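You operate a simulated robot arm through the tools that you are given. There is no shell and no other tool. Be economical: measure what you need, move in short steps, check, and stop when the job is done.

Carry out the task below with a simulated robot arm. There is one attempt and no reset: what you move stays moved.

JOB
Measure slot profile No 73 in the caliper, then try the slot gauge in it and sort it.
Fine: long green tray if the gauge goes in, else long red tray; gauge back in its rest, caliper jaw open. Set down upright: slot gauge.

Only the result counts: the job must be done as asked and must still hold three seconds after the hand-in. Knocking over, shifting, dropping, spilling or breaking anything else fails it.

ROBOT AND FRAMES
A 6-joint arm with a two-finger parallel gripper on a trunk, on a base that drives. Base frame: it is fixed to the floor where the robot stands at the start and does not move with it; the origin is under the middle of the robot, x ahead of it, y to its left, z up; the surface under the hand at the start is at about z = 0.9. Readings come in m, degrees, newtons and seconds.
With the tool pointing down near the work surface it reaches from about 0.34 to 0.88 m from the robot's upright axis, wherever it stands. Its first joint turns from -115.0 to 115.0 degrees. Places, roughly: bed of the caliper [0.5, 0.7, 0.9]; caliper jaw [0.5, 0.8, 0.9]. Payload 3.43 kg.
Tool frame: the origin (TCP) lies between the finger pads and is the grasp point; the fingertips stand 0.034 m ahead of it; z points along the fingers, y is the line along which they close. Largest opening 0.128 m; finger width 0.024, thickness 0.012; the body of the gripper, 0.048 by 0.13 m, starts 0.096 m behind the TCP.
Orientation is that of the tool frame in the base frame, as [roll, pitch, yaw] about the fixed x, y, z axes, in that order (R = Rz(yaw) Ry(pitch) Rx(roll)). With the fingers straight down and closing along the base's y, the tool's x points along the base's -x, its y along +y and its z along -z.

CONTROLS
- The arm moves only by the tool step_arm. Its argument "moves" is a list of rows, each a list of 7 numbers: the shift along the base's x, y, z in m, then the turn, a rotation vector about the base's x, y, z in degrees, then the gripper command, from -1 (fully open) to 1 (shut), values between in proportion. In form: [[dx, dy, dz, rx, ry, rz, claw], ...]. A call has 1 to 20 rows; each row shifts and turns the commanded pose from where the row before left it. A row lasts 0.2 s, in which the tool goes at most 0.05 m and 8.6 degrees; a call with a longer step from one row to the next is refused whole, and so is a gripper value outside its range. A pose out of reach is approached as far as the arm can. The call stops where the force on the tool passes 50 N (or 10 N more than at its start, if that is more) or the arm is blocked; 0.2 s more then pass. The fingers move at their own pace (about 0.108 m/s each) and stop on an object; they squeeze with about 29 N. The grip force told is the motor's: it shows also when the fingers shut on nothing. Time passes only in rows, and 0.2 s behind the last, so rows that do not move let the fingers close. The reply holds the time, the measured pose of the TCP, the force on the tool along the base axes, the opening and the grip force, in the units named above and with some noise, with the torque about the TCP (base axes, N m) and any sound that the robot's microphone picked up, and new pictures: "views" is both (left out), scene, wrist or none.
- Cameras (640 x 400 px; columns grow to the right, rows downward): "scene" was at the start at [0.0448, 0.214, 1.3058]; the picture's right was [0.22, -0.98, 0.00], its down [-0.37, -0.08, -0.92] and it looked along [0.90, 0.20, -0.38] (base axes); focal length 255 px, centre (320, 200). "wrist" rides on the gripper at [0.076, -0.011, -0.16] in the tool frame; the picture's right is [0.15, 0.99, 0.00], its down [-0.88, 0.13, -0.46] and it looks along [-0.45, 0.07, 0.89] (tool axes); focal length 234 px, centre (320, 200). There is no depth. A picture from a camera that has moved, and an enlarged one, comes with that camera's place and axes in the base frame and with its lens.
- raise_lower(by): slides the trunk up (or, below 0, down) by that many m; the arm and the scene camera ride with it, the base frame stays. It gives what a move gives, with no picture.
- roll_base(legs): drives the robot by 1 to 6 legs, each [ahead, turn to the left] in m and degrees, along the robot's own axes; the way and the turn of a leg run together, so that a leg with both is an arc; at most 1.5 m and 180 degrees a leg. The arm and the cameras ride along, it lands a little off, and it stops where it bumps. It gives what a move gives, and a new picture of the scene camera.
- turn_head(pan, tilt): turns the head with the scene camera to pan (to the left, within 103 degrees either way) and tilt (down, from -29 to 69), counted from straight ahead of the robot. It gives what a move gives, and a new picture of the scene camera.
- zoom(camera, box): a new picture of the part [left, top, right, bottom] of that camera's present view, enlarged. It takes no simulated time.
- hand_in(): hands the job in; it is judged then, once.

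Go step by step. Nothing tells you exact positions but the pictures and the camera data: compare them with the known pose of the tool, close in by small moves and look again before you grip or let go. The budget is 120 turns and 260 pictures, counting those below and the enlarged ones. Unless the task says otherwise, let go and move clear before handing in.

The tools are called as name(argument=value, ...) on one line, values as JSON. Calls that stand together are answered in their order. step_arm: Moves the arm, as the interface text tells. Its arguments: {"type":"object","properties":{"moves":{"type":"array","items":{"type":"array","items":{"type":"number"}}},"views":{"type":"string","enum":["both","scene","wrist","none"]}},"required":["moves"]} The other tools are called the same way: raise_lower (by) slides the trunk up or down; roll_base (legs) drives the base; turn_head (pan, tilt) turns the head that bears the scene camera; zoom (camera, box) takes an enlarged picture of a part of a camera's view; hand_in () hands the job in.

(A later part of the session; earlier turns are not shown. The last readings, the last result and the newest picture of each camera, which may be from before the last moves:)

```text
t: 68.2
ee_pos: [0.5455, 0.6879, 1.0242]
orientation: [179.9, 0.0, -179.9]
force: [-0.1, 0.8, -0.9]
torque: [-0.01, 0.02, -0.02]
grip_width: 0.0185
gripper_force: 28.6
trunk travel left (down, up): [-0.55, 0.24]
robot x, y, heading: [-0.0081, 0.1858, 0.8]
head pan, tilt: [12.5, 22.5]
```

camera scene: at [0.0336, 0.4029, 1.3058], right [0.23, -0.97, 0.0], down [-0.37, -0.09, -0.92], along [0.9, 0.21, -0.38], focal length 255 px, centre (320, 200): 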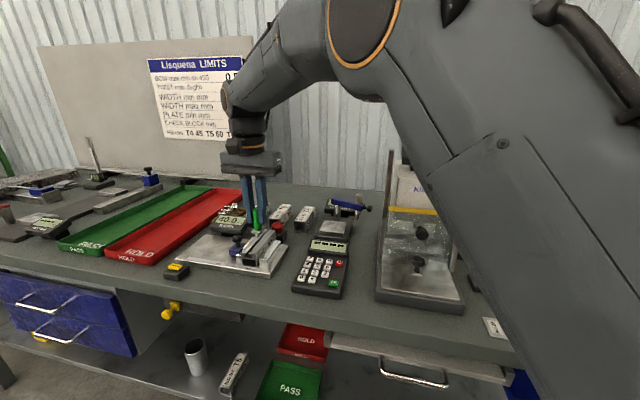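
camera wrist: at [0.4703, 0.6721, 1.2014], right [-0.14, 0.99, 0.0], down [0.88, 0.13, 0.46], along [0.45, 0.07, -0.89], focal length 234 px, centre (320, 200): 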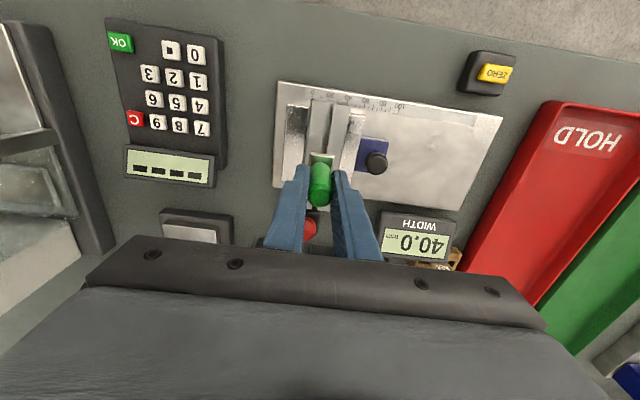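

step_arm(moves=[[0, 0, -0.001, 0, 0, 0, 0.85], [0, 0, -0.001, 0, 0, 0, 0.85], [0, 0, 0, 0, 0, 0, 0.85]], views="none")

zoom(camera="scene", box=[246, 230, 270, 245])

```text
t: 69.0
ee_pos: [0.5459, 0.6869, 1.0238]
orientation: [179.8, 0.3, -179.9]
force: [-1.2, 1.2, 13.9]
torque: [0.03, 0.03, -0.02]
grip_width: 0.0182
gripper_force: 28.9
trunk travel left (down, up): [-0.55, 0.24]
robot x, y, heading: [-0.0097, 0.1898, 0.7]
head pan, tilt: [12.5, 22.5]
```

```text
16.00 times, centred on (258, 238) of scene
camera zoom: at [0.0331, 0.4025, 1.306], right [0.23, -0.97, 0.0], down [-0.37, -0.09, -0.92], along [0.9, 0.21, -0.38], focal length 4086 px, centre (1312, -400)
```

zoom: 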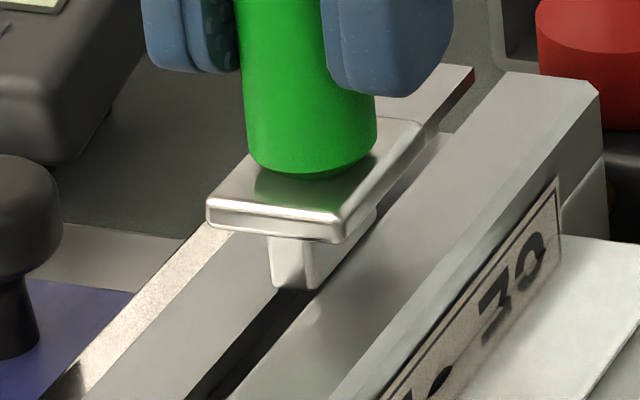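

There's light contact on the rim. I'll sweep slowly sideways under a small load to find the slot.

step_arm(moves=[[0, -0.0002, 0, 0, 0, 0, 0.85], [0, -0.0002, 0, 0, 0, 0, 0.85], [0, -0.0002, 0, 0, 0, 0, 0.85], [0, -0.0002, 0, 0, 0, 0, 0.85], [0, -0.0002, 0, 0, 0, 0, 0.85], [0, -0.0002, 0, 0, 0, 0, 0.85], [0, -0.0002, 0, 0, 0, 0, 0.85], [0, -0.0002, 0, 0, 0, 0, 0.85]], views="none")

```text
t: 70.8
ee_pos: [0.546, 0.6864, 1.0238]
orientation: [179.8, 0.2, -179.9]
force: [4.5, 10.3, 30.6]
torque: [0.72, -0.26, -0.02]
grip_width: 0.0186
gripper_force: 28.1
trunk travel left (down, up): [-0.55, 0.24]
robot x, y, heading: [-0.01, 0.1893, 0.9]
head pan, tilt: [12.5, 22.5]
```

It's held by friction. I'll hop instead: lift, shift, lower lightly, and read z.

step_arm(moves=[[0, 0.0004, 0.005, 0, 0, 0, 0.85], [0, 0, 0, 0, 0, 0, 0.85], [0, 0, -0.002, 0, 0, 0, 0.85], [0, 0, -0.0015, 0, 0, 0, 0.85], [0, 0, -0.001, 0, 0, 0, 0.85], [0, 0, -0.001, 0, 0, 0, 0.85]], views="none")

zoom(camera="wrist", box=[296, 130, 344, 160])

```text
t: 72.2
ee_pos: [0.5467, 0.6853, 1.0237]
orientation: [179.9, 0.2, -180.0]
force: [-0.5, -3.9, 17.5]
torque: [-0.38, 0.08, 0.0]
grip_width: 0.0185
gripper_force: 28.8
trunk travel left (down, up): [-0.55, 0.24]
robot x, y, heading: [-0.0099, 0.1896, 1.0]
head pan, tilt: [12.5, 22.5]
```

```text
13.33 times, centred on (320, 145) of wrist
camera zoom: at [0.4696, 0.6731, 1.1833], right [-0.15, 0.99, 0.0], down [0.88, 0.13, 0.46], along [0.45, 0.07, -0.89], focal length 3122 px, centre (320, 933)
```

zoom: 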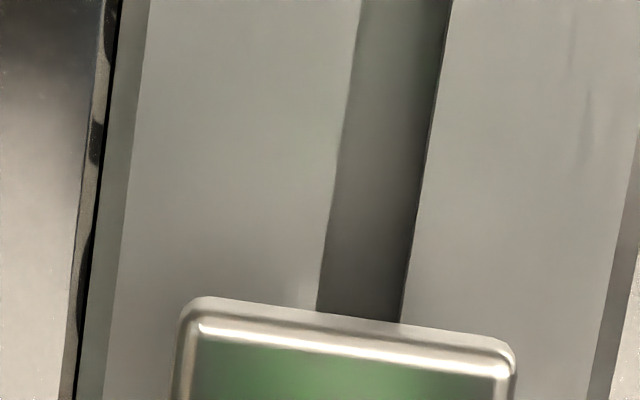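

step_arm(moves=[[0, 0, 0.0021, 0, 0, 0, 0.85], [0, 0.0003, 0, 0, 0, 0, 0.85], [0, 0.0002, 0, 0, 0, 0, 0.85], [0, 0.0002, 0, 0, 0, 0, 0.85], [0, 0.0002, 0, 0, 0, 0, 0.85], [0, 0, 0, 0, 0, 0, 0.85]], views="none")

step_arm(moves=[[0, 0.0002, 0, 0, 0, 0, 0.85], [0, 0.0002, 0, 0, 0, 0, 0.85], [0, 0.0002, 0, 0, 0, 0, 0.85], [0, 0, 0, 0, 0, 0, 0.85]], views="none")

step_arm(moves=[[0, 0.0002, 0, 0, 0, 0, 0.85], [0, 0.0002, 0, 0, 0, 0, 0.85], [0, 0.0002, 0, 0, 0, 0, 0.85], [0, 0, 0, 0, 0, 0, 0.85]], views="none")

```text
t: 73.6
ee_pos: [0.5457, 0.6871, 1.0239]
orientation: [179.9, 0.2, -179.9]
force: [2.1, -4.5, 11.8]
torque: [-0.37, -0.12, -0.06]
grip_width: 0.0188
gripper_force: 29.0
trunk travel left (down, up): [-0.55, 0.24]
robot x, y, heading: [-0.007, 0.1878, 0.8]
head pan, tilt: [12.5, 22.5]
```

```text
t: 74.6
ee_pos: [0.5454, 0.687, 1.0238]
orientation: [179.9, 0.0, -179.9]
force: [-0.7, -4.3, 8.4]
torque: [-0.36, 0.01, -0.07]
grip_width: 0.0183
gripper_force: 29.2
trunk travel left (down, up): [-0.55, 0.24]
robot x, y, heading: [-0.0074, 0.189, 0.7]
head pan, tilt: [12.5, 22.5]
```

```text
t: 75.6
ee_pos: [0.5455, 0.6876, 1.0248]
orientation: [179.9, 0.1, -180.0]
force: [0.1, -3.8, 7.5]
torque: [-0.26, -0.01, -0.01]
grip_width: 0.0186
gripper_force: 28.6
trunk travel left (down, up): [-0.55, 0.24]
robot x, y, heading: [-0.0103, 0.1887, 1.2]
head pan, tilt: [12.5, 22.5]
```

zoom(camera="wrist", box=[296, 130, 344, 160])

zoom(camera="scene", box=[246, 230, 270, 245])

```text
13.33 times, centred on (320, 145) of wrist
camera zoom: at [0.4697, 0.6754, 1.1835], right [-0.15, 0.99, 0.0], down [0.88, 0.13, 0.46], along [0.45, 0.07, -0.89], focal length 3122 px, centre (320, 933)
```

zoom: 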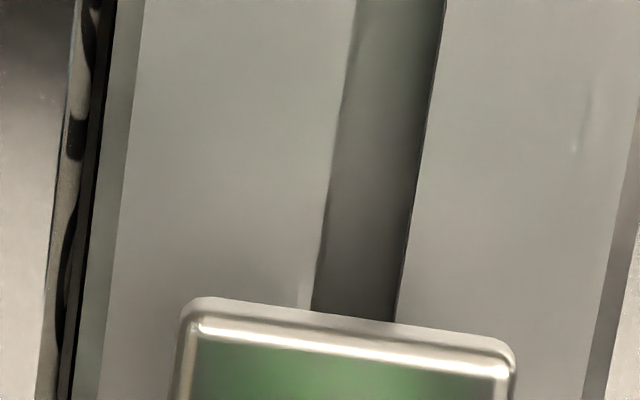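

```text
16.00 times, centred on (258, 238) of scene
camera zoom: at [0.0334, 0.4025, 1.3059], right [0.23, -0.97, 0.0], down [-0.37, -0.09, -0.92], along [0.9, 0.21, -0.38], focal length 4086 px, centre (1312, -400)
```

zoom: 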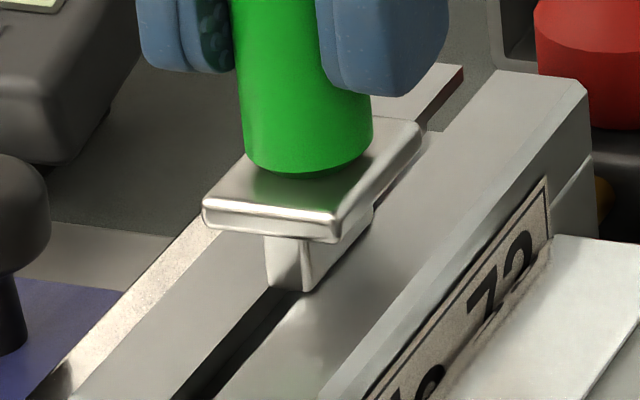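

The profile is being dragged along with the gauge, so dragging isn't a valid search. I'll lift off and measure slot and tongue widths from pictures, using known widths (40 mm profile, 18.4 mm handle) as scale.

step_arm(moves=[[0, 0, 0.005, 0, 0, 0, 0.85], [0, 0, 0.005, 0, 0, 0, 0.85], [0, 0, 0, 0, 0, 0, 0.85]], views="none")

zoom(camera="scene", box=[240, 246, 276, 268])

zoom(camera="scene", box=[246, 224, 270, 239])

zoom(camera="wrist", box=[296, 90, 344, 120])

zoom(camera="scene", box=[230, 220, 286, 270])

```text
t: 76.4
ee_pos: [0.5457, 0.6885, 1.0328]
orientation: [-180.0, 0.0, -179.9]
force: [0.6, 0.2, -0.3]
torque: [0.0, 0.0, -0.01]
grip_width: 0.0186
gripper_force: 28.8
trunk travel left (down, up): [-0.55, 0.24]
robot x, y, heading: [-0.0093, 0.1881, 0.6]
head pan, tilt: [12.5, 22.5]
```

```text
16.00 times, centred on (258, 257) of scene
camera zoom: at [0.0336, 0.4029, 1.3058], right [0.23, -0.97, 0.0], down [-0.37, -0.09, -0.92], along [0.9, 0.21, -0.38], focal length 4086 px, centre (1312, -712)
```

zoom: 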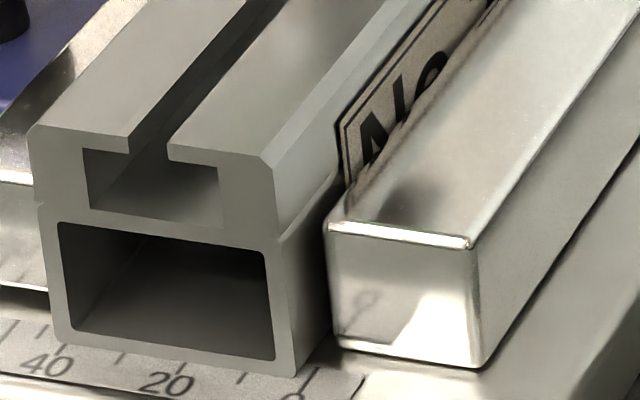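

```text
16.00 times, centred on (258, 232) of scene
camera zoom: at [0.0336, 0.4029, 1.3058], right [0.23, -0.97, 0.0], down [-0.37, -0.09, -0.92], along [0.9, 0.21, -0.38], focal length 4086 px, centre (1312, -304)
```

zoom: 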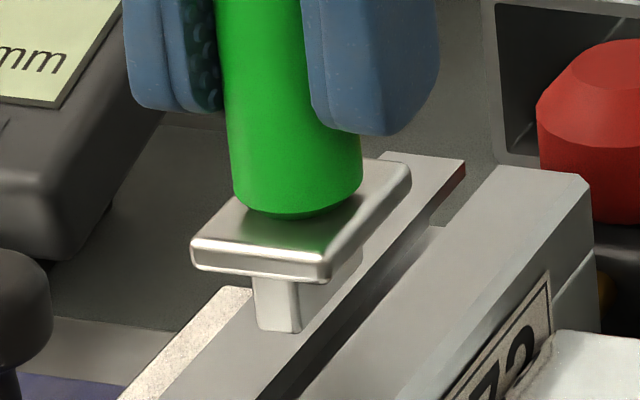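

```text
13.33 times, centred on (320, 105) of wrist
camera zoom: at [0.4692, 0.6763, 1.1935], right [-0.15, 0.99, 0.0], down [0.88, 0.13, 0.46], along [0.45, 0.07, -0.89], focal length 3122 px, centre (320, 1467)
```

zoom: 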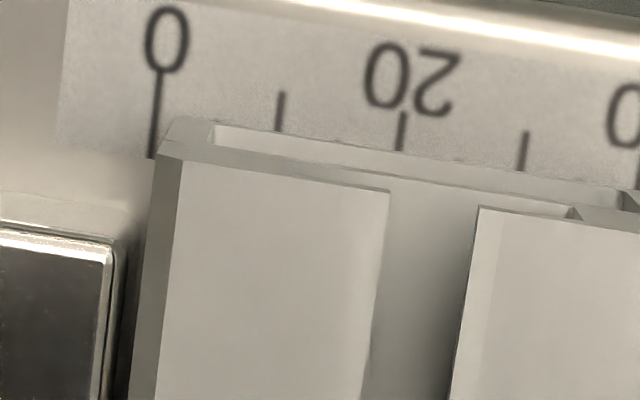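

```text
8.00 times, centred on (258, 245) of scene
camera zoom: at [0.0336, 0.4029, 1.3058], right [0.23, -0.97, 0.0], down [-0.37, -0.09, -0.92], along [0.9, 0.21, -0.38], focal length 2043 px, centre (816, -160)
```

zoom: 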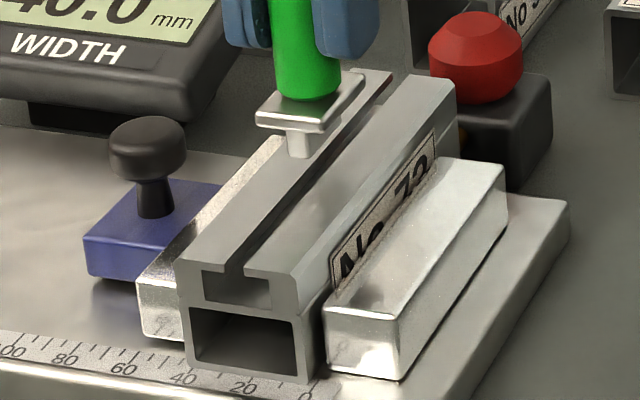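

Estimates: slot about 6.4 mm, tongue about 7 mm, which points to no-go. I'll make it certain by bringing the gauge close to the scene camera for a better measure.

step_arm(moves=[[0, 0, 0.04, 0, 0, 0, 0.85], [0, 0, 0.05, 0, 0, 0, 0.85], [-0.04, 0, 0.03, 0, 0, 0, 0.85], [-0.04, -0.02, 0.02, 0, 0, 0, 0.85], [-0.03, -0.03, 0.02, 0, 0, 0, 0.85], [-0.02, -0.04, 0, 0, 0, 0, 0.85], [0, -0.04, 0, 0, 0, 0, 0.85], [0, 0, 0, 0, 0, 0, 0.85]], views="scene")

```text
t: 78.2
ee_pos: [0.4161, 0.5582, 1.1938]
orientation: [180.0, 0.0, -179.9]
force: [0.1, 0.8, -1.0]
torque: [-0.03, -0.01, -0.01]
grip_width: 0.0185
gripper_force: 28.9
trunk travel left (down, up): [-0.55, 0.24]
robot x, y, heading: [-0.0073, 0.1871, 0.7]
head pan, tilt: [12.5, 22.5]
camera scene: at [0.0335, 0.4028, 1.3058], right [0.23, -0.97, 0.0], down [-0.37, -0.09, -0.92], along [0.9, 0.21, -0.38], focal length 255 px, centre (320, 200)
```

scene: 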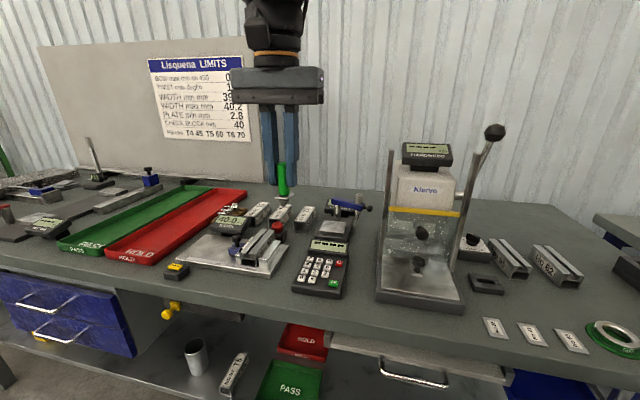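

zoom(camera="scene", box=[266, 182, 302, 204])

zoom(camera="scene", box=[200, 200, 296, 260])

zoom(camera="scene", box=[480, 236, 544, 276])

zoom(camera="scene", box=[528, 240, 592, 292])

```text
16.00 times, centred on (284, 193) of scene
camera zoom: at [0.0335, 0.4028, 1.3058], right [0.23, -0.97, 0.0], down [-0.37, -0.09, -0.92], along [0.9, 0.21, -0.38], focal length 4086 px, centre (896, 312)
```

zoom: 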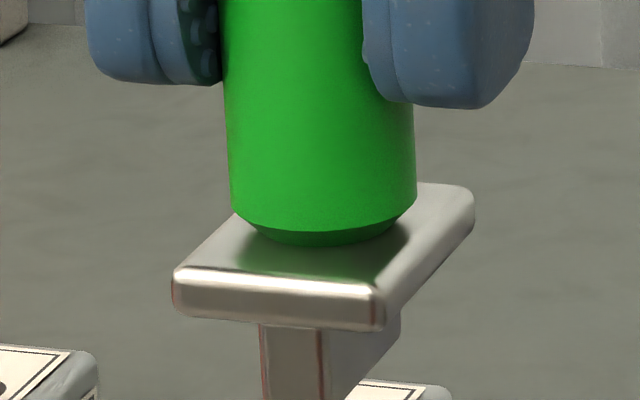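

```text
6.67 times, centred on (248, 230) of scene
camera zoom: at [0.0335, 0.4028, 1.3058], right [0.23, -0.97, 0.0], down [-0.37, -0.09, -0.92], along [0.9, 0.21, -0.38], focal length 1703 px, centre (800, 0)
```

zoom: 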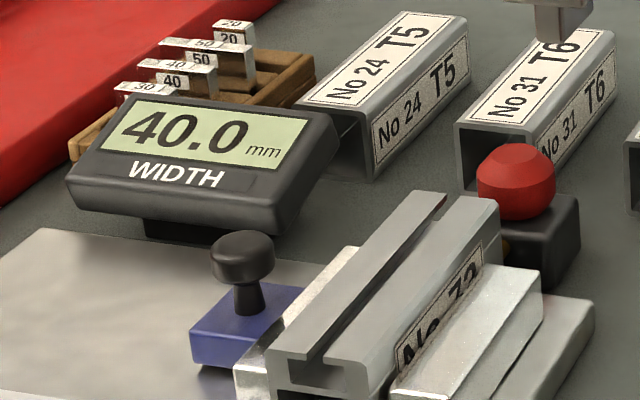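

```text
10.00 times, centred on (512, 256) of scene
camera zoom: at [0.0335, 0.4028, 1.3058], right [0.23, -0.97, 0.0], down [-0.37, -0.09, -0.92], along [0.9, 0.21, -0.38], focal length 2554 px, centre (-1600, -360)
```

zoom: 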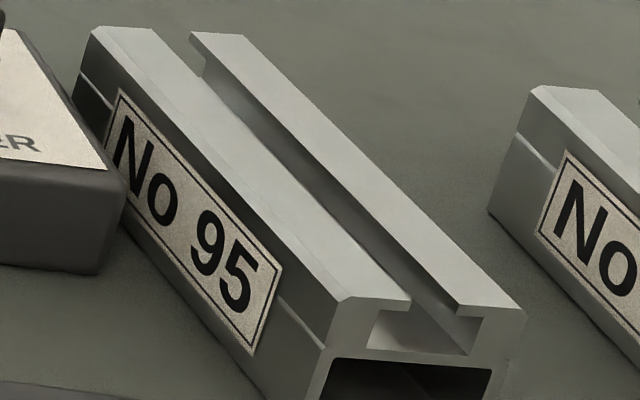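

```text
7.69 times, centred on (560, 266) of scene
camera zoom: at [0.0335, 0.4028, 1.3058], right [0.23, -0.97, 0.0], down [-0.37, -0.09, -0.92], along [0.9, 0.21, -0.38], focal length 1964 px, centre (-1526, -308)
```

zoom: 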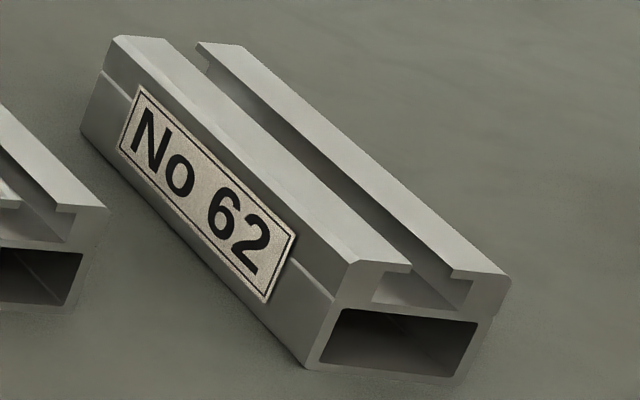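

Close up, the tongue is about 7.0 mm against a slot of about 6.4 mm, while the neighbouring profiles' slots are over 9 mm. The gauge also refused to enter, so it's a no-go and goes in the red tray. Now I'll return the gauge to its rest.

step_arm(moves=[[-0.005, -0.046, -0.01, 0, 0, 0, 0.85], [0, -0.046, -0.01, 0, 0, 0, 0.85], [0, -0.046, -0.01, 0, 0, 0, 0.85], [0, -0.046, 0, 0, 0, 8.2, 0.85], [0, -0.046, 0, 0, 0, 8.2, 0.85], [0, -0.046, 0, 0, 0, 8.2, 0.85], [0, -0.046, 0, 0, 0, 8.2, 0.85], [0, -0.046, 0, 0, 0, 8.2, 0.85], [0, -0.0437, 0, 0, 0, 8.2, 0.85], [0, 0, 0, 0, 0, 8.2, 0.85], [0, 0, 0, 0, 0, 8.2, 0.85], [0, 0, 0, 0, 0, 8.2, 0.85], [0.03, 0, 0, 0, 0, 8.2, 0.85], [0.04, 0, 0, 0, 0, 7.9, 0.85], [0.04, 0, 0, 0, 0, 0, 0.85], [0.04, 0, 0, 0, 0, 0, 0.85], [0.0045, 0, 0, 0, 0, 0, 0.85], [0, 0, -0.04, 0, 0, 0, 0.85], [0, 0, -0.04, 0, 0, 0, 0.85]])

```text
t: 82.2
ee_pos: [0.5646, 0.147, 1.0835]
orientation: [-179.9, 0.0, -90.0]
force: [0.4, -0.2, -0.5]
torque: [-0.01, -0.03, 0.02]
grip_width: 0.0186
gripper_force: 28.6
trunk travel left (down, up): [-0.55, 0.24]
robot x, y, heading: [-0.0056, 0.1889, 0.7]
head pan, tilt: [12.5, 22.5]
camera scene: at [0.0334, 0.4027, 1.3058], right [0.23, -0.97, 0.0], down [-0.37, -0.09, -0.92], along [0.9, 0.21, -0.38], focal length 255 px, centre (320, 200)
camera wrist: at [0.5763, 0.0694, 1.2437], right [-0.99, -0.15, 0.0], down [-0.13, 0.88, 0.46], along [-0.07, 0.45, -0.89], focal length 234 px, centre (320, 200)
```

scene: 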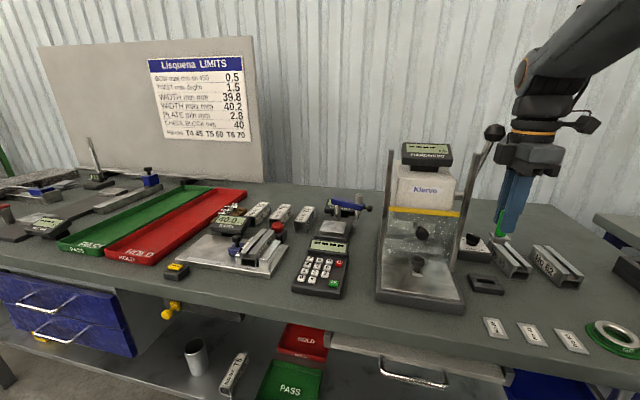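
wrist: 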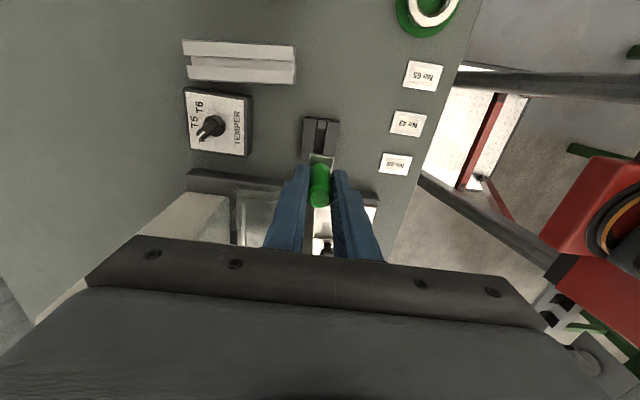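

step_arm(moves=[[0.0006, 0.0008, -0.03, 0, 0, 0, 0.85], [0, 0, -0.03, 0, 0, 0, 0.85], [0, 0, -0.028, 0, 0, 0, 0.85], [0, 0, 0, 0, 0, 0, 0.85]])

zoom(camera="wrist", box=[240, 110, 400, 210])

zoom(camera="scene", box=[454, 240, 534, 300])

```text
t: 83.2
ee_pos: [0.5654, 0.1476, 0.9966]
orientation: [179.9, -0.1, -89.9]
force: [0.1, 0.2, 0.2]
torque: [-0.01, -0.02, 0.03]
grip_width: 0.0187
gripper_force: 28.7
trunk travel left (down, up): [-0.55, 0.24]
robot x, y, heading: [-0.0106, 0.1867, 0.4]
head pan, tilt: [12.5, 22.5]
camera scene: at [0.0335, 0.4027, 1.3058], right [0.23, -0.97, 0.0], down [-0.37, -0.09, -0.92], along [0.9, 0.21, -0.38], focal length 255 px, centre (320, 200)
camera wrist: at [0.5768, 0.0708, 1.1556], right [-0.99, -0.15, 0.0], down [-0.13, 0.88, 0.46], along [-0.07, 0.45, -0.89], focal length 234 px, centre (320, 200)
```

scene: 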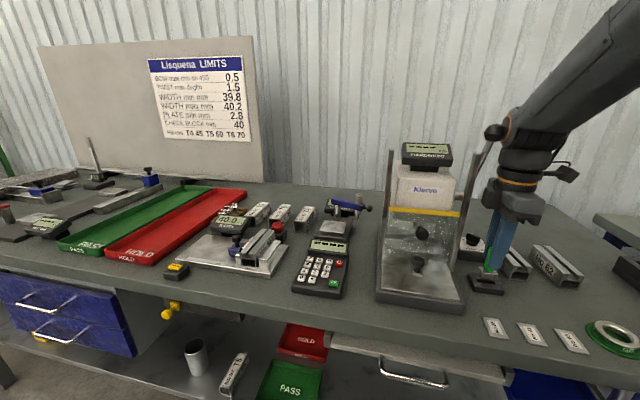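
wrist: 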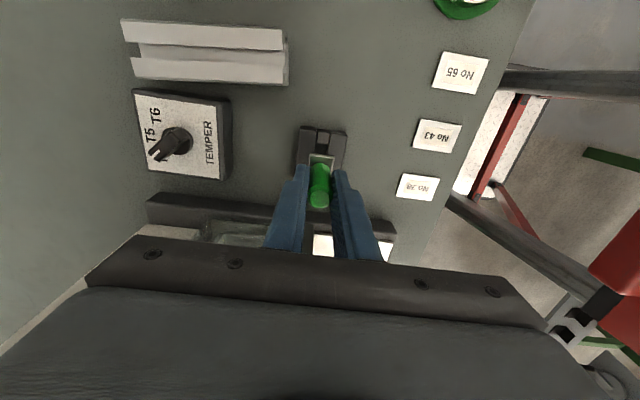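

```text
4.00 times, centred on (320, 160) of wrist
camera zoom: at [0.5768, 0.0708, 1.1556], right [-0.99, -0.15, 0.0], down [-0.13, 0.88, 0.46], along [-0.07, 0.45, -0.89], focal length 937 px, centre (320, 360)
```

zoom: 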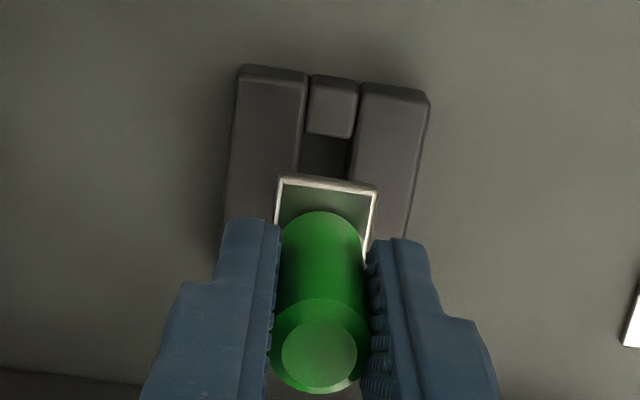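

```text
6.67 times, centred on (494, 270) of scene
camera zoom: at [0.0335, 0.4027, 1.3058], right [0.23, -0.97, 0.0], down [-0.37, -0.09, -0.92], along [0.9, 0.21, -0.38], focal length 1703 px, centre (-840, -267)
```

zoom: 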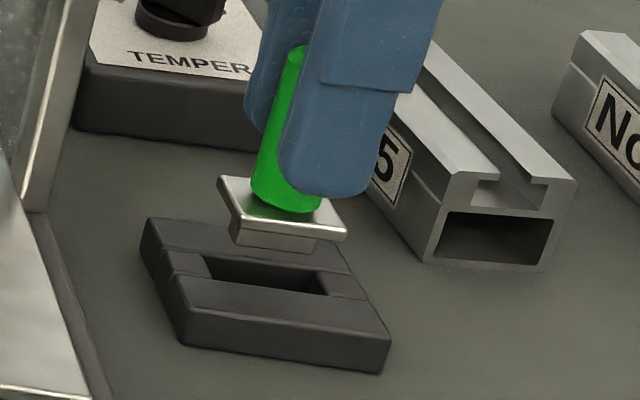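

The gauge hangs right over the rest's pocket with margin. I'll lower it gently to its seat.

step_arm(moves=[[0, -0.001, -0.01, 0, 0, 0, 0.85], [0, 0, -0.008, 0, 0, 0, 0.85], [0, 0, -0.003, 0, 0, 0, 0.85], [0, 0, -0.002, 0, 0, 0, 0.85], [0, 0, 0, 0, 0, 0, 0.85]])

zoom(camera="scene", box=[454, 240, 534, 300])

zoom(camera="wrist", box=[240, 110, 400, 210])

```text
t: 84.4
ee_pos: [0.5666, 0.1469, 0.9721]
orientation: [179.8, 0.0, -90.0]
force: [-0.5, -0.5, 0.2]
torque: [0.02, 0.02, -0.02]
grip_width: 0.0182
gripper_force: 28.7
trunk travel left (down, up): [-0.55, 0.24]
robot x, y, heading: [-0.0082, 0.1847, 0.6]
head pan, tilt: [12.5, 22.5]
camera scene: at [0.0336, 0.4027, 1.3058], right [0.23, -0.97, 0.0], down [-0.37, -0.09, -0.92], along [0.9, 0.21, -0.38], focal length 255 px, centre (320, 200)
camera wrist: at [0.5772, 0.0694, 1.1323], right [-0.99, -0.15, 0.0], down [-0.13, 0.88, 0.46], along [-0.07, 0.45, -0.89], focal length 234 px, centre (320, 200)
```

scene: 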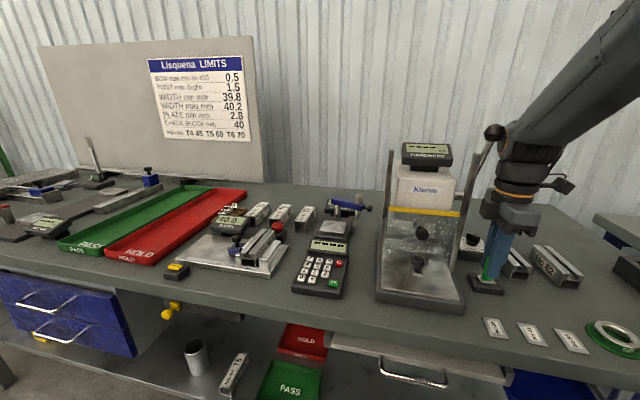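
wrist: 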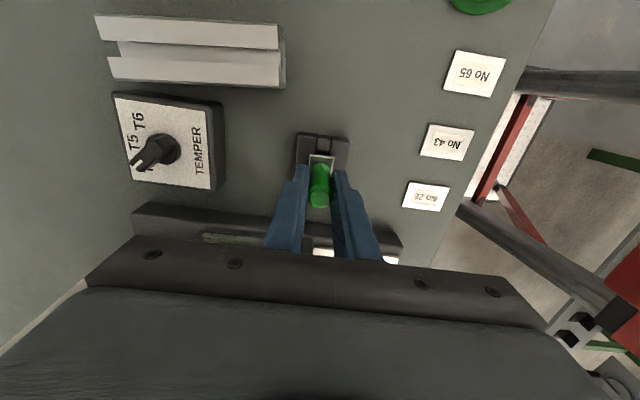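

```text
6.67 times, centred on (494, 270) of scene
camera zoom: at [0.0336, 0.4027, 1.3058], right [0.23, -0.97, 0.0], down [-0.37, -0.09, -0.92], along [0.9, 0.21, -0.38], focal length 1703 px, centre (-840, -267)
```

zoom: 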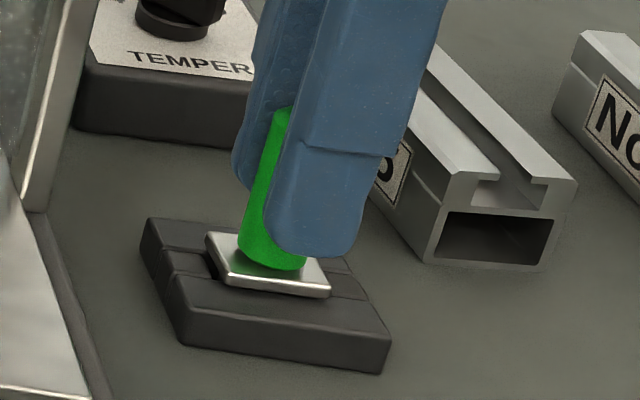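

```text
4.00 times, centred on (320, 160) of wrist
camera zoom: at [0.5772, 0.0694, 1.1323], right [-0.99, -0.15, 0.0], down [-0.13, 0.88, 0.46], along [-0.07, 0.45, -0.89], focal length 937 px, centre (320, 360)
```

zoom: 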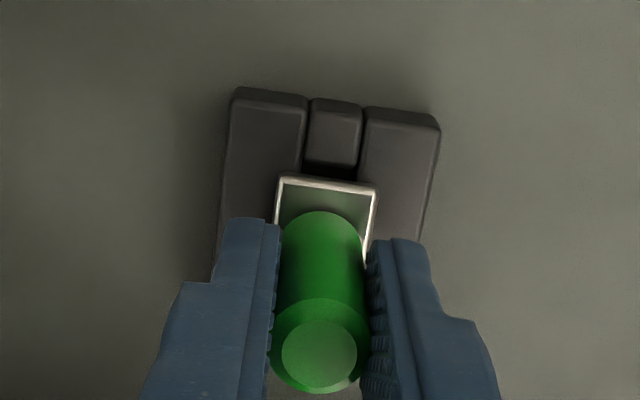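

It looks seated, but I feel no contact yet. I'll ease down in small steps.

step_arm(moves=[[0, 0, -0.001, 0, 0, 0, 0.85], [0, 0, -0.0005, 0, 0, 0, 0.85]], views="none")

step_arm(moves=[[0, 0, -0.001, 0, 0, 0, 0.85], [0, 0, -0.0005, 0, 0, 0, 0.85]], views="none")

```text
t: 85.0
ee_pos: [0.5652, 0.1458, 0.9723]
orientation: [-180.0, 0.0, -90.0]
force: [-1.2, 0.1, 7.0]
torque: [0.1, 0.13, 0.02]
grip_width: 0.0185
gripper_force: 29.2
trunk travel left (down, up): [-0.55, 0.24]
robot x, y, heading: [-0.0051, 0.1919, 0.7]
head pan, tilt: [12.5, 22.5]
```

```text
t: 85.6
ee_pos: [0.5653, 0.1459, 0.9723]
orientation: [-179.9, 0.1, -90.0]
force: [-3.4, -1.6, 28.1]
torque: [0.06, 0.22, 0.0]
grip_width: 0.0184
gripper_force: 29.3
trunk travel left (down, up): [-0.55, 0.24]
robot x, y, heading: [-0.0098, 0.1874, 0.9]
head pan, tilt: [12.5, 22.5]
```

Seated. I'll unload, release and rise.

step_arm(moves=[[0, 0, 0.003, 0, 0, 0, 0.7], [0, 0, 0, 0, 0, 0, 0.4], [0, 0, 0, 0, 0, 0, 0.3], [0, 0, 0, 0, 0, 0, 0.3], [0, 0, 0.03, 0, 0, 0, 0.3], [0, 0, 0.04, 0, 0, 0, 0.3], [0, 0, 0.04, 0, 0, 0, 0.3], [0, 0, 0.04, 0, 0, 0, 0.3]])

zoom(camera="scene", box=[454, 240, 534, 300])

```text
t: 87.4
ee_pos: [0.5669, 0.1464, 1.1232]
orientation: [180.0, 0.0, -90.1]
force: [-0.2, 1.3, 0.4]
torque: [-0.03, 0.0, 0.02]
grip_width: 0.045
gripper_force: 0.2
trunk travel left (down, up): [-0.55, 0.24]
robot x, y, heading: [-0.0122, 0.1887, 0.8]
head pan, tilt: [12.5, 22.5]
camera scene: at [0.0338, 0.4027, 1.3058], right [0.23, -0.97, 0.0], down [-0.37, -0.09, -0.92], along [0.9, 0.21, -0.38], focal length 255 px, centre (320, 200)
camera wrist: at [0.5771, 0.0693, 1.2822], right [-0.99, -0.15, 0.0], down [-0.13, 0.88, 0.46], along [-0.07, 0.45, -0.89], focal length 234 px, centre (320, 200)
```

scene: 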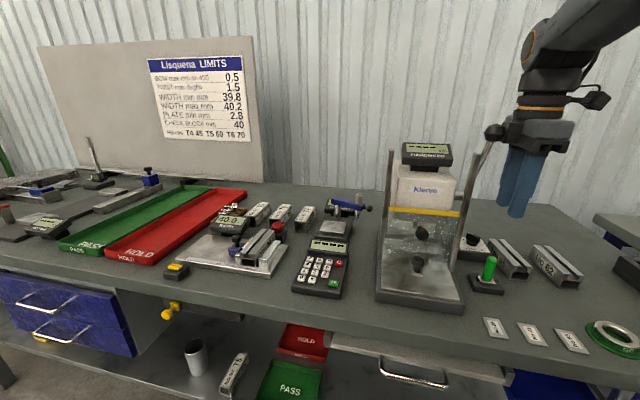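
wrist: 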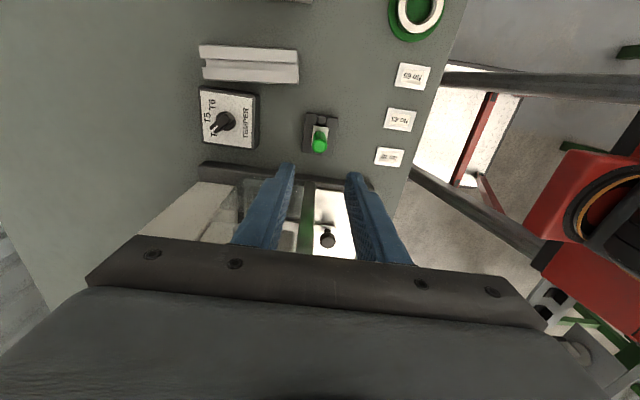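

```text
6.67 times, centred on (494, 270) of scene
camera zoom: at [0.0338, 0.4027, 1.3058], right [0.23, -0.97, 0.0], down [-0.37, -0.09, -0.92], along [0.9, 0.21, -0.38], focal length 1703 px, centre (-840, -267)
```

zoom: 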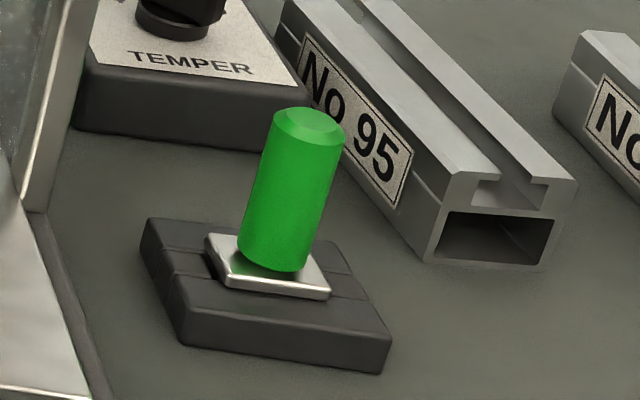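

The gauge stands upright in its rest. I'll retract the arm fully, then drive in the next step.

step_arm(moves=[[-0.04, 0, 0.03, 0, 0, 0, 0.3], [-0.045, 0, 0.03, 0, 0, 0, 0.3], [-0.045, 0, 0, 0, 0, -8.2, 0.3], [-0.035, 0, 0, 0, 0, -8.2, 0.3], [0, 0, 0, 0, 0, -8.2, 0.3], [0, 0, 0, 0, 0, -8.2, 0.3], [0, 0, 0, 0, 0, -8.2, 0.3], [0, 0, 0, 0, 0, -8.2, 0.3], [0, 0, 0, 0, 0, -8.2, 0.3], [0, 0, 0, 0, 0, -8.2, 0.3], [0, 0, 0, 0, 0, -8.2, 0.3], [0, 0, 0, 0, 0, -8.1, 0.3], [0, 0, 0, 0, 0, -8.1, 0.3]], views="none")

```text
refused: row 2 steps farther than a row can; nothing moved
```

step_arm(moves=[[-0.04, 0, 0.02, 0, 0, 0, 0.3], [-0.04, 0, 0.02, 0, 0, 0, 0.3], [-0.045, 0, 0.02, 0, 0, -8.2, 0.3], [-0.04, 0, 0, 0, 0, -8.2, 0.3], [0, 0, 0, 0, 0, -8.2, 0.3], [0, 0, 0, 0, 0, -8.2, 0.3], [0, 0, 0, 0, 0, -8.2, 0.3], [0, 0, 0, 0, 0, -8.2, 0.3], [0, 0, 0, 0, 0, -8.2, 0.3], [0, 0, 0, 0, 0, -8.2, 0.3], [0, 0, 0, 0, 0, -8.2, 0.3], [0, 0, 0, 0, 0, -8.1, 0.3], [0, 0, 0, 0, 0, -8.1, 0.3]], views="none")

```text
t: 90.2
ee_pos: [0.4009, 0.1456, 1.1822]
orientation: [-179.9, 0.0, 180.0]
force: [0.5, -0.5, 0.1]
torque: [0.0, 0.0, 0.01]
grip_width: 0.045
gripper_force: 0.0
trunk travel left (down, up): [-0.55, 0.24]
robot x, y, heading: [-0.0082, 0.1896, 0.7]
head pan, tilt: [12.5, 22.5]
```

The arm is retracted and clear. Now I'll drive toward the caliper and trays.

roll_base(legs=[[-0.3, 0], [0, 89.3], [0.41, 0], [0, -90], [0.3, 0]])

```text
t: 103.7
ee_pos: [0.4038, 0.5468, 1.1841]
orientation: [-180.0, 0.0, 179.2]
force: [-0.3, 0.3, 0.1]
torque: [-0.01, 0.01, -0.02]
grip_width: 0.0447
gripper_force: 0.0
trunk travel left (down, up): [-0.55, 0.24]
robot x, y, heading: [-0.0095, 0.5951, 0.1]
head pan, tilt: [12.5, 22.5]
camera scene: at [0.0386, 0.8081, 1.3058], right [0.22, -0.98, 0.0], down [-0.37, -0.08, -0.92], along [0.9, 0.2, -0.38], focal length 255 px, centre (320, 200)
```

scene: 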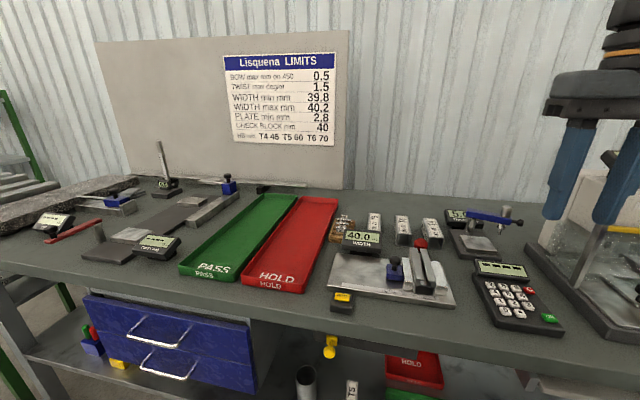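

step_arm(moves=[[0.03, 0.04, 0, 0, 0, 0.8, 0.3], [0.03, 0.04, 0, 0, 0, 0, 0.3], [0.03, 0.04, 0, 0, 0, 0, 0.3], [0.03, 0.04, 0, 0, 0, 0, 0.3], [0.0142, 0.0392, 0, 0, 0, 0, 0.3], [0, 0, -0.04, 0, 0, 0, 0.3], [0, 0, -0.05, 0, 0, 0, 0.3], [0, 0, -0.05, 0, 0, 0, 0.3], [0, 0, 0, 0, 0, 0, 0.3]])

zoom(camera="wrist", box=[200, 80, 440, 230])

zoom(camera="scene", box=[310, 190, 494, 305])

```text
t: 105.7
ee_pos: [0.536, 0.7462, 1.0421]
orientation: [180.0, 0.0, -180.0]
force: [-0.7, -0.1, 0.5]
torque: [-0.01, 0.03, 0.01]
grip_width: 0.0446
gripper_force: 0.0
trunk travel left (down, up): [-0.55, 0.24]
robot x, y, heading: [-0.0029, 0.5907, 0.2]
head pan, tilt: [12.5, 22.5]
camera scene: at [0.0386, 0.8082, 1.3058], right [0.22, -0.98, 0.0], down [-0.37, -0.08, -0.92], along [0.9, 0.2, -0.38], focal length 255 px, centre (320, 200)
camera wrist: at [0.4602, 0.7339, 1.2016], right [-0.15, 0.99, 0.0], down [0.88, 0.13, 0.46], along [0.45, 0.07, -0.89], focal length 234 px, centre (320, 200)
```

scene: 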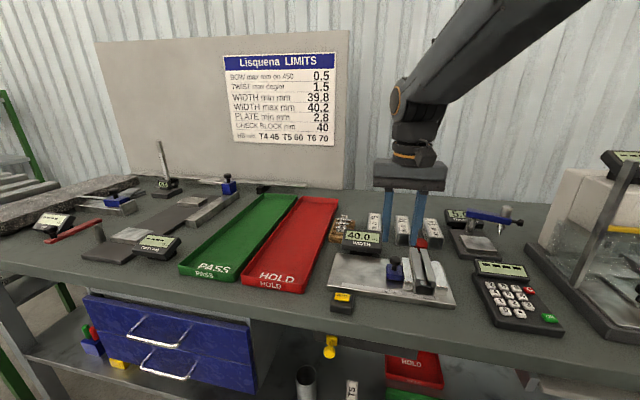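
wrist: 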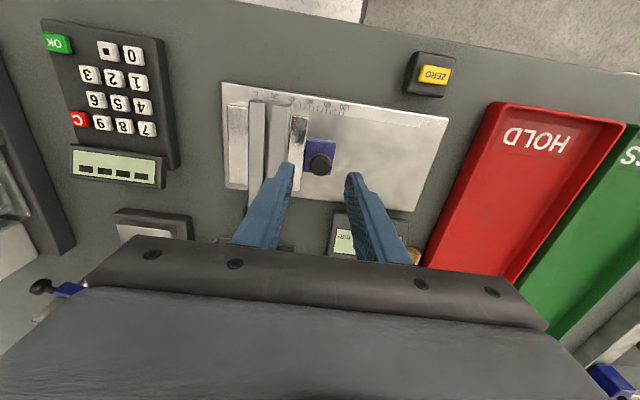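

```text
2.67 times, centred on (320, 155) of wrist
camera zoom: at [0.4602, 0.7339, 1.2016], right [-0.15, 0.99, 0.0], down [0.88, 0.13, 0.46], along [0.45, 0.07, -0.89], focal length 624 px, centre (320, 320)
```

zoom: 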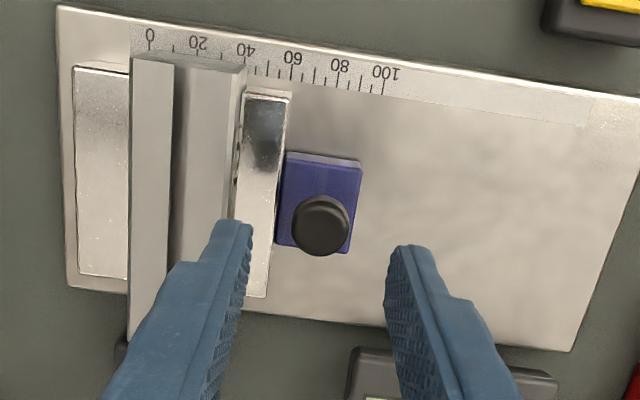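

```text
3.48 times, centred on (402, 248) of scene
camera zoom: at [0.0386, 0.8082, 1.3058], right [0.22, -0.98, 0.0], down [-0.37, -0.08, -0.92], along [0.9, 0.2, -0.38], focal length 888 px, centre (35, 35)
```

zoom: 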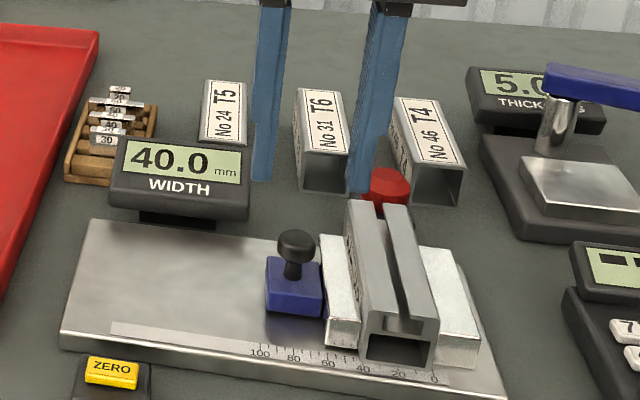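

The knob is centred below. I'll descend, grip it, and slide the jaw back open.

step_arm(moves=[[0.002, 0, -0.03, 0, 0, 0, 0.3], [0, 0, -0.029, 0, 0, 0, 0.3], [0, 0, 0, 0, 0, 0, 0.8], [0, 0, 0, 0, 0, 0, 0.8], [0, 0.005, 0, 0, 0, 0, 0.8], [0, 0.01, 0, 0, 0, 0, 0.8], [0, 0.015, 0, 0, 0, 0, 0.8], [0, 0.015, 0, 0, 0, 0, 0.8], [0, 0.01, 0, 0, 0, 0, 0.8], [0, 0, 0, 0, 0, 0, 0.8]], views="scene")

zoom(camera="scene", box=[310, 190, 494, 305])

```text
t: 107.8
ee_pos: [0.539, 0.8014, 0.9833]
orientation: [-179.9, -0.1, -180.0]
force: [1.5, -0.2, -21.5]
torque: [-0.04, 0.08, -0.02]
grip_width: 0.0234
gripper_force: 45.4
trunk travel left (down, up): [-0.55, 0.24]
robot x, y, heading: [-0.0038, 0.5946, -0.0]
head pan, tilt: [12.5, 22.5]
camera scene: at [0.0393, 0.8084, 1.3057], right [0.22, -0.98, 0.0], down [-0.37, -0.08, -0.92], along [0.9, 0.2, -0.38], focal length 255 px, centre (320, 200)
```

scene: 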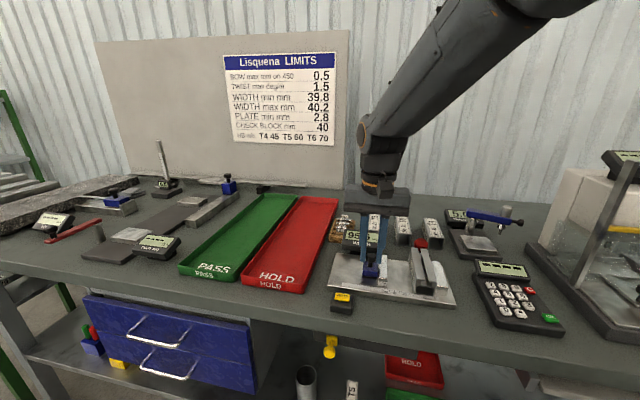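

```text
3.48 times, centred on (402, 248) of scene
camera zoom: at [0.0393, 0.8084, 1.3057], right [0.22, -0.98, 0.0], down [-0.37, -0.08, -0.92], along [0.9, 0.2, -0.38], focal length 888 px, centre (35, 35)
```

zoom: 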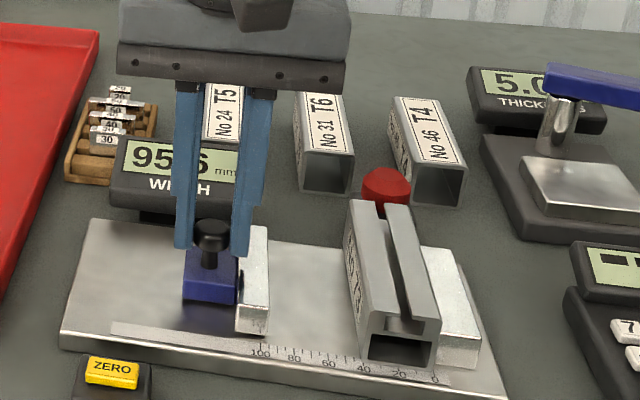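

It reads 95.6; 4.5 mm more brings it back to fully open.

step_arm(moves=[[0, 0.002, 0, 0, 0, 0, 0.8], [0, 0.002, 0, 0, 0, 0, 0.8], [0, 0.0005, 0, 0, 0, 0, 0.8], [0, 0, 0, 0, 0, 0, 0.8]], views="none")

zoom(camera="scene", box=[310, 190, 494, 305])

```text
t: 108.8
ee_pos: [0.5383, 0.8062, 0.9812]
orientation: [-180.0, -0.1, 180.0]
force: [-0.5, 0.8, -30.9]
torque: [-0.02, -0.08, -0.02]
grip_width: 0.0231
gripper_force: 44.7
trunk travel left (down, up): [-0.55, 0.24]
robot x, y, heading: [-0.0077, 0.5919, -0.1]
head pan, tilt: [12.5, 22.5]
```

```text
3.48 times, centred on (402, 248) of scene
camera zoom: at [0.0395, 0.8085, 1.3056], right [0.22, -0.98, 0.0], down [-0.37, -0.08, -0.92], along [0.9, 0.2, -0.38], focal length 888 px, centre (35, 35)
```

zoom: 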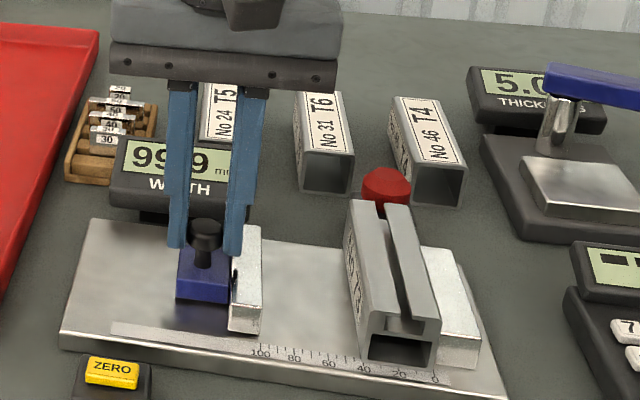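

99.9 – open. I'll release the knob, lift, and go over the profile. The fingers will grip its upper half, above the fixed jaw.

step_arm(moves=[[0, 0, -0.001, 0, 0, 0, 0.5], [0, 0, 0, 0, 0, 0, 0.3], [0, 0, 0.02, 0, 0, 0, 0.2], [0, 0, 0.04, 0, 0, 0, -0.05], [0, 0, 0.04, 0, 0, 0, -0.05], [0.003, -0.04, 0, 0, 0, 0, -0.05], [0.003, -0.04, 0, 0, 0, 0, -0.05], [0.002, -0.041, 0, 0, 0, 0, -0.05], [0, 0, -0.03, 0, 0, 0, -0.05], [0, 0, 0, 0, 0, 0, -0.05]])

zoom(camera="wrist", box=[200, 80, 440, 230])

zoom(camera="scene", box=[310, 190, 494, 305])

```text
t: 111.0
ee_pos: [0.5469, 0.6847, 1.0523]
orientation: [-179.9, 0.1, -180.0]
force: [0.3, 0.0, 0.3]
torque: [0.03, 0.01, -0.01]
grip_width: 0.0672
gripper_force: 0.0
trunk travel left (down, up): [-0.55, 0.24]
robot x, y, heading: [-0.0063, 0.5925, 0.1]
head pan, tilt: [12.5, 22.5]
camera scene: at [0.0386, 0.8081, 1.3058], right [0.22, -0.98, 0.0], down [-0.37, -0.08, -0.92], along [0.9, 0.2, -0.38], focal length 255 px, centre (320, 200)
camera wrist: at [0.4716, 0.6726, 1.2114], right [-0.15, 0.99, 0.0], down [0.88, 0.13, 0.46], along [0.45, 0.07, -0.89], focal length 234 px, centre (320, 200)
```

scene: 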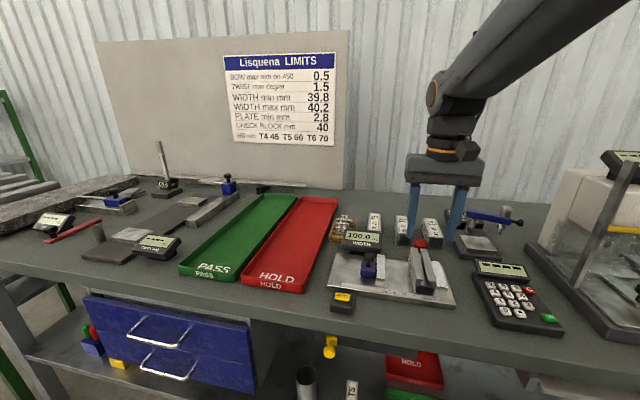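
wrist: 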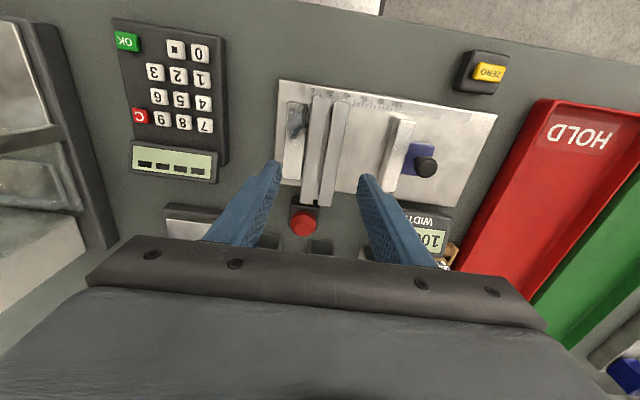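

```text
2.67 times, centred on (320, 155) of wrist
camera zoom: at [0.4716, 0.6726, 1.2114], right [-0.15, 0.99, 0.0], down [0.88, 0.13, 0.46], along [0.45, 0.07, -0.89], focal length 624 px, centre (320, 320)
```

zoom: 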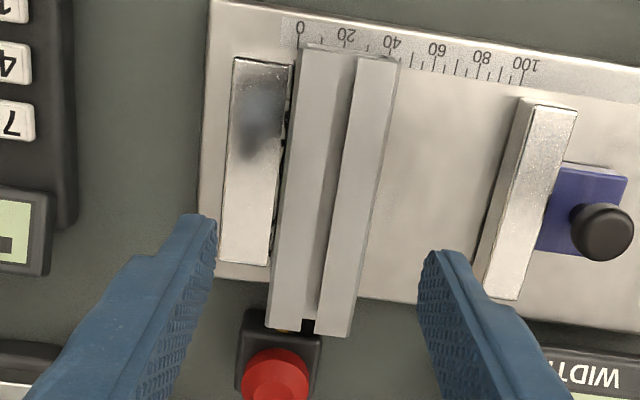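

```text
3.48 times, centred on (402, 248) of scene
camera zoom: at [0.0386, 0.8081, 1.3058], right [0.22, -0.98, 0.0], down [-0.37, -0.08, -0.92], along [0.9, 0.2, -0.38], focal length 888 px, centre (35, 35)
```

zoom: 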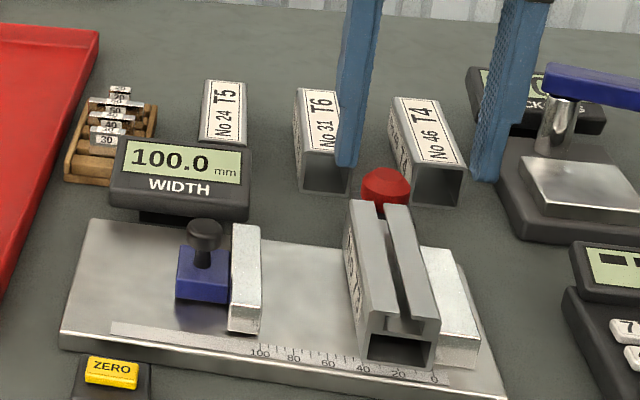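

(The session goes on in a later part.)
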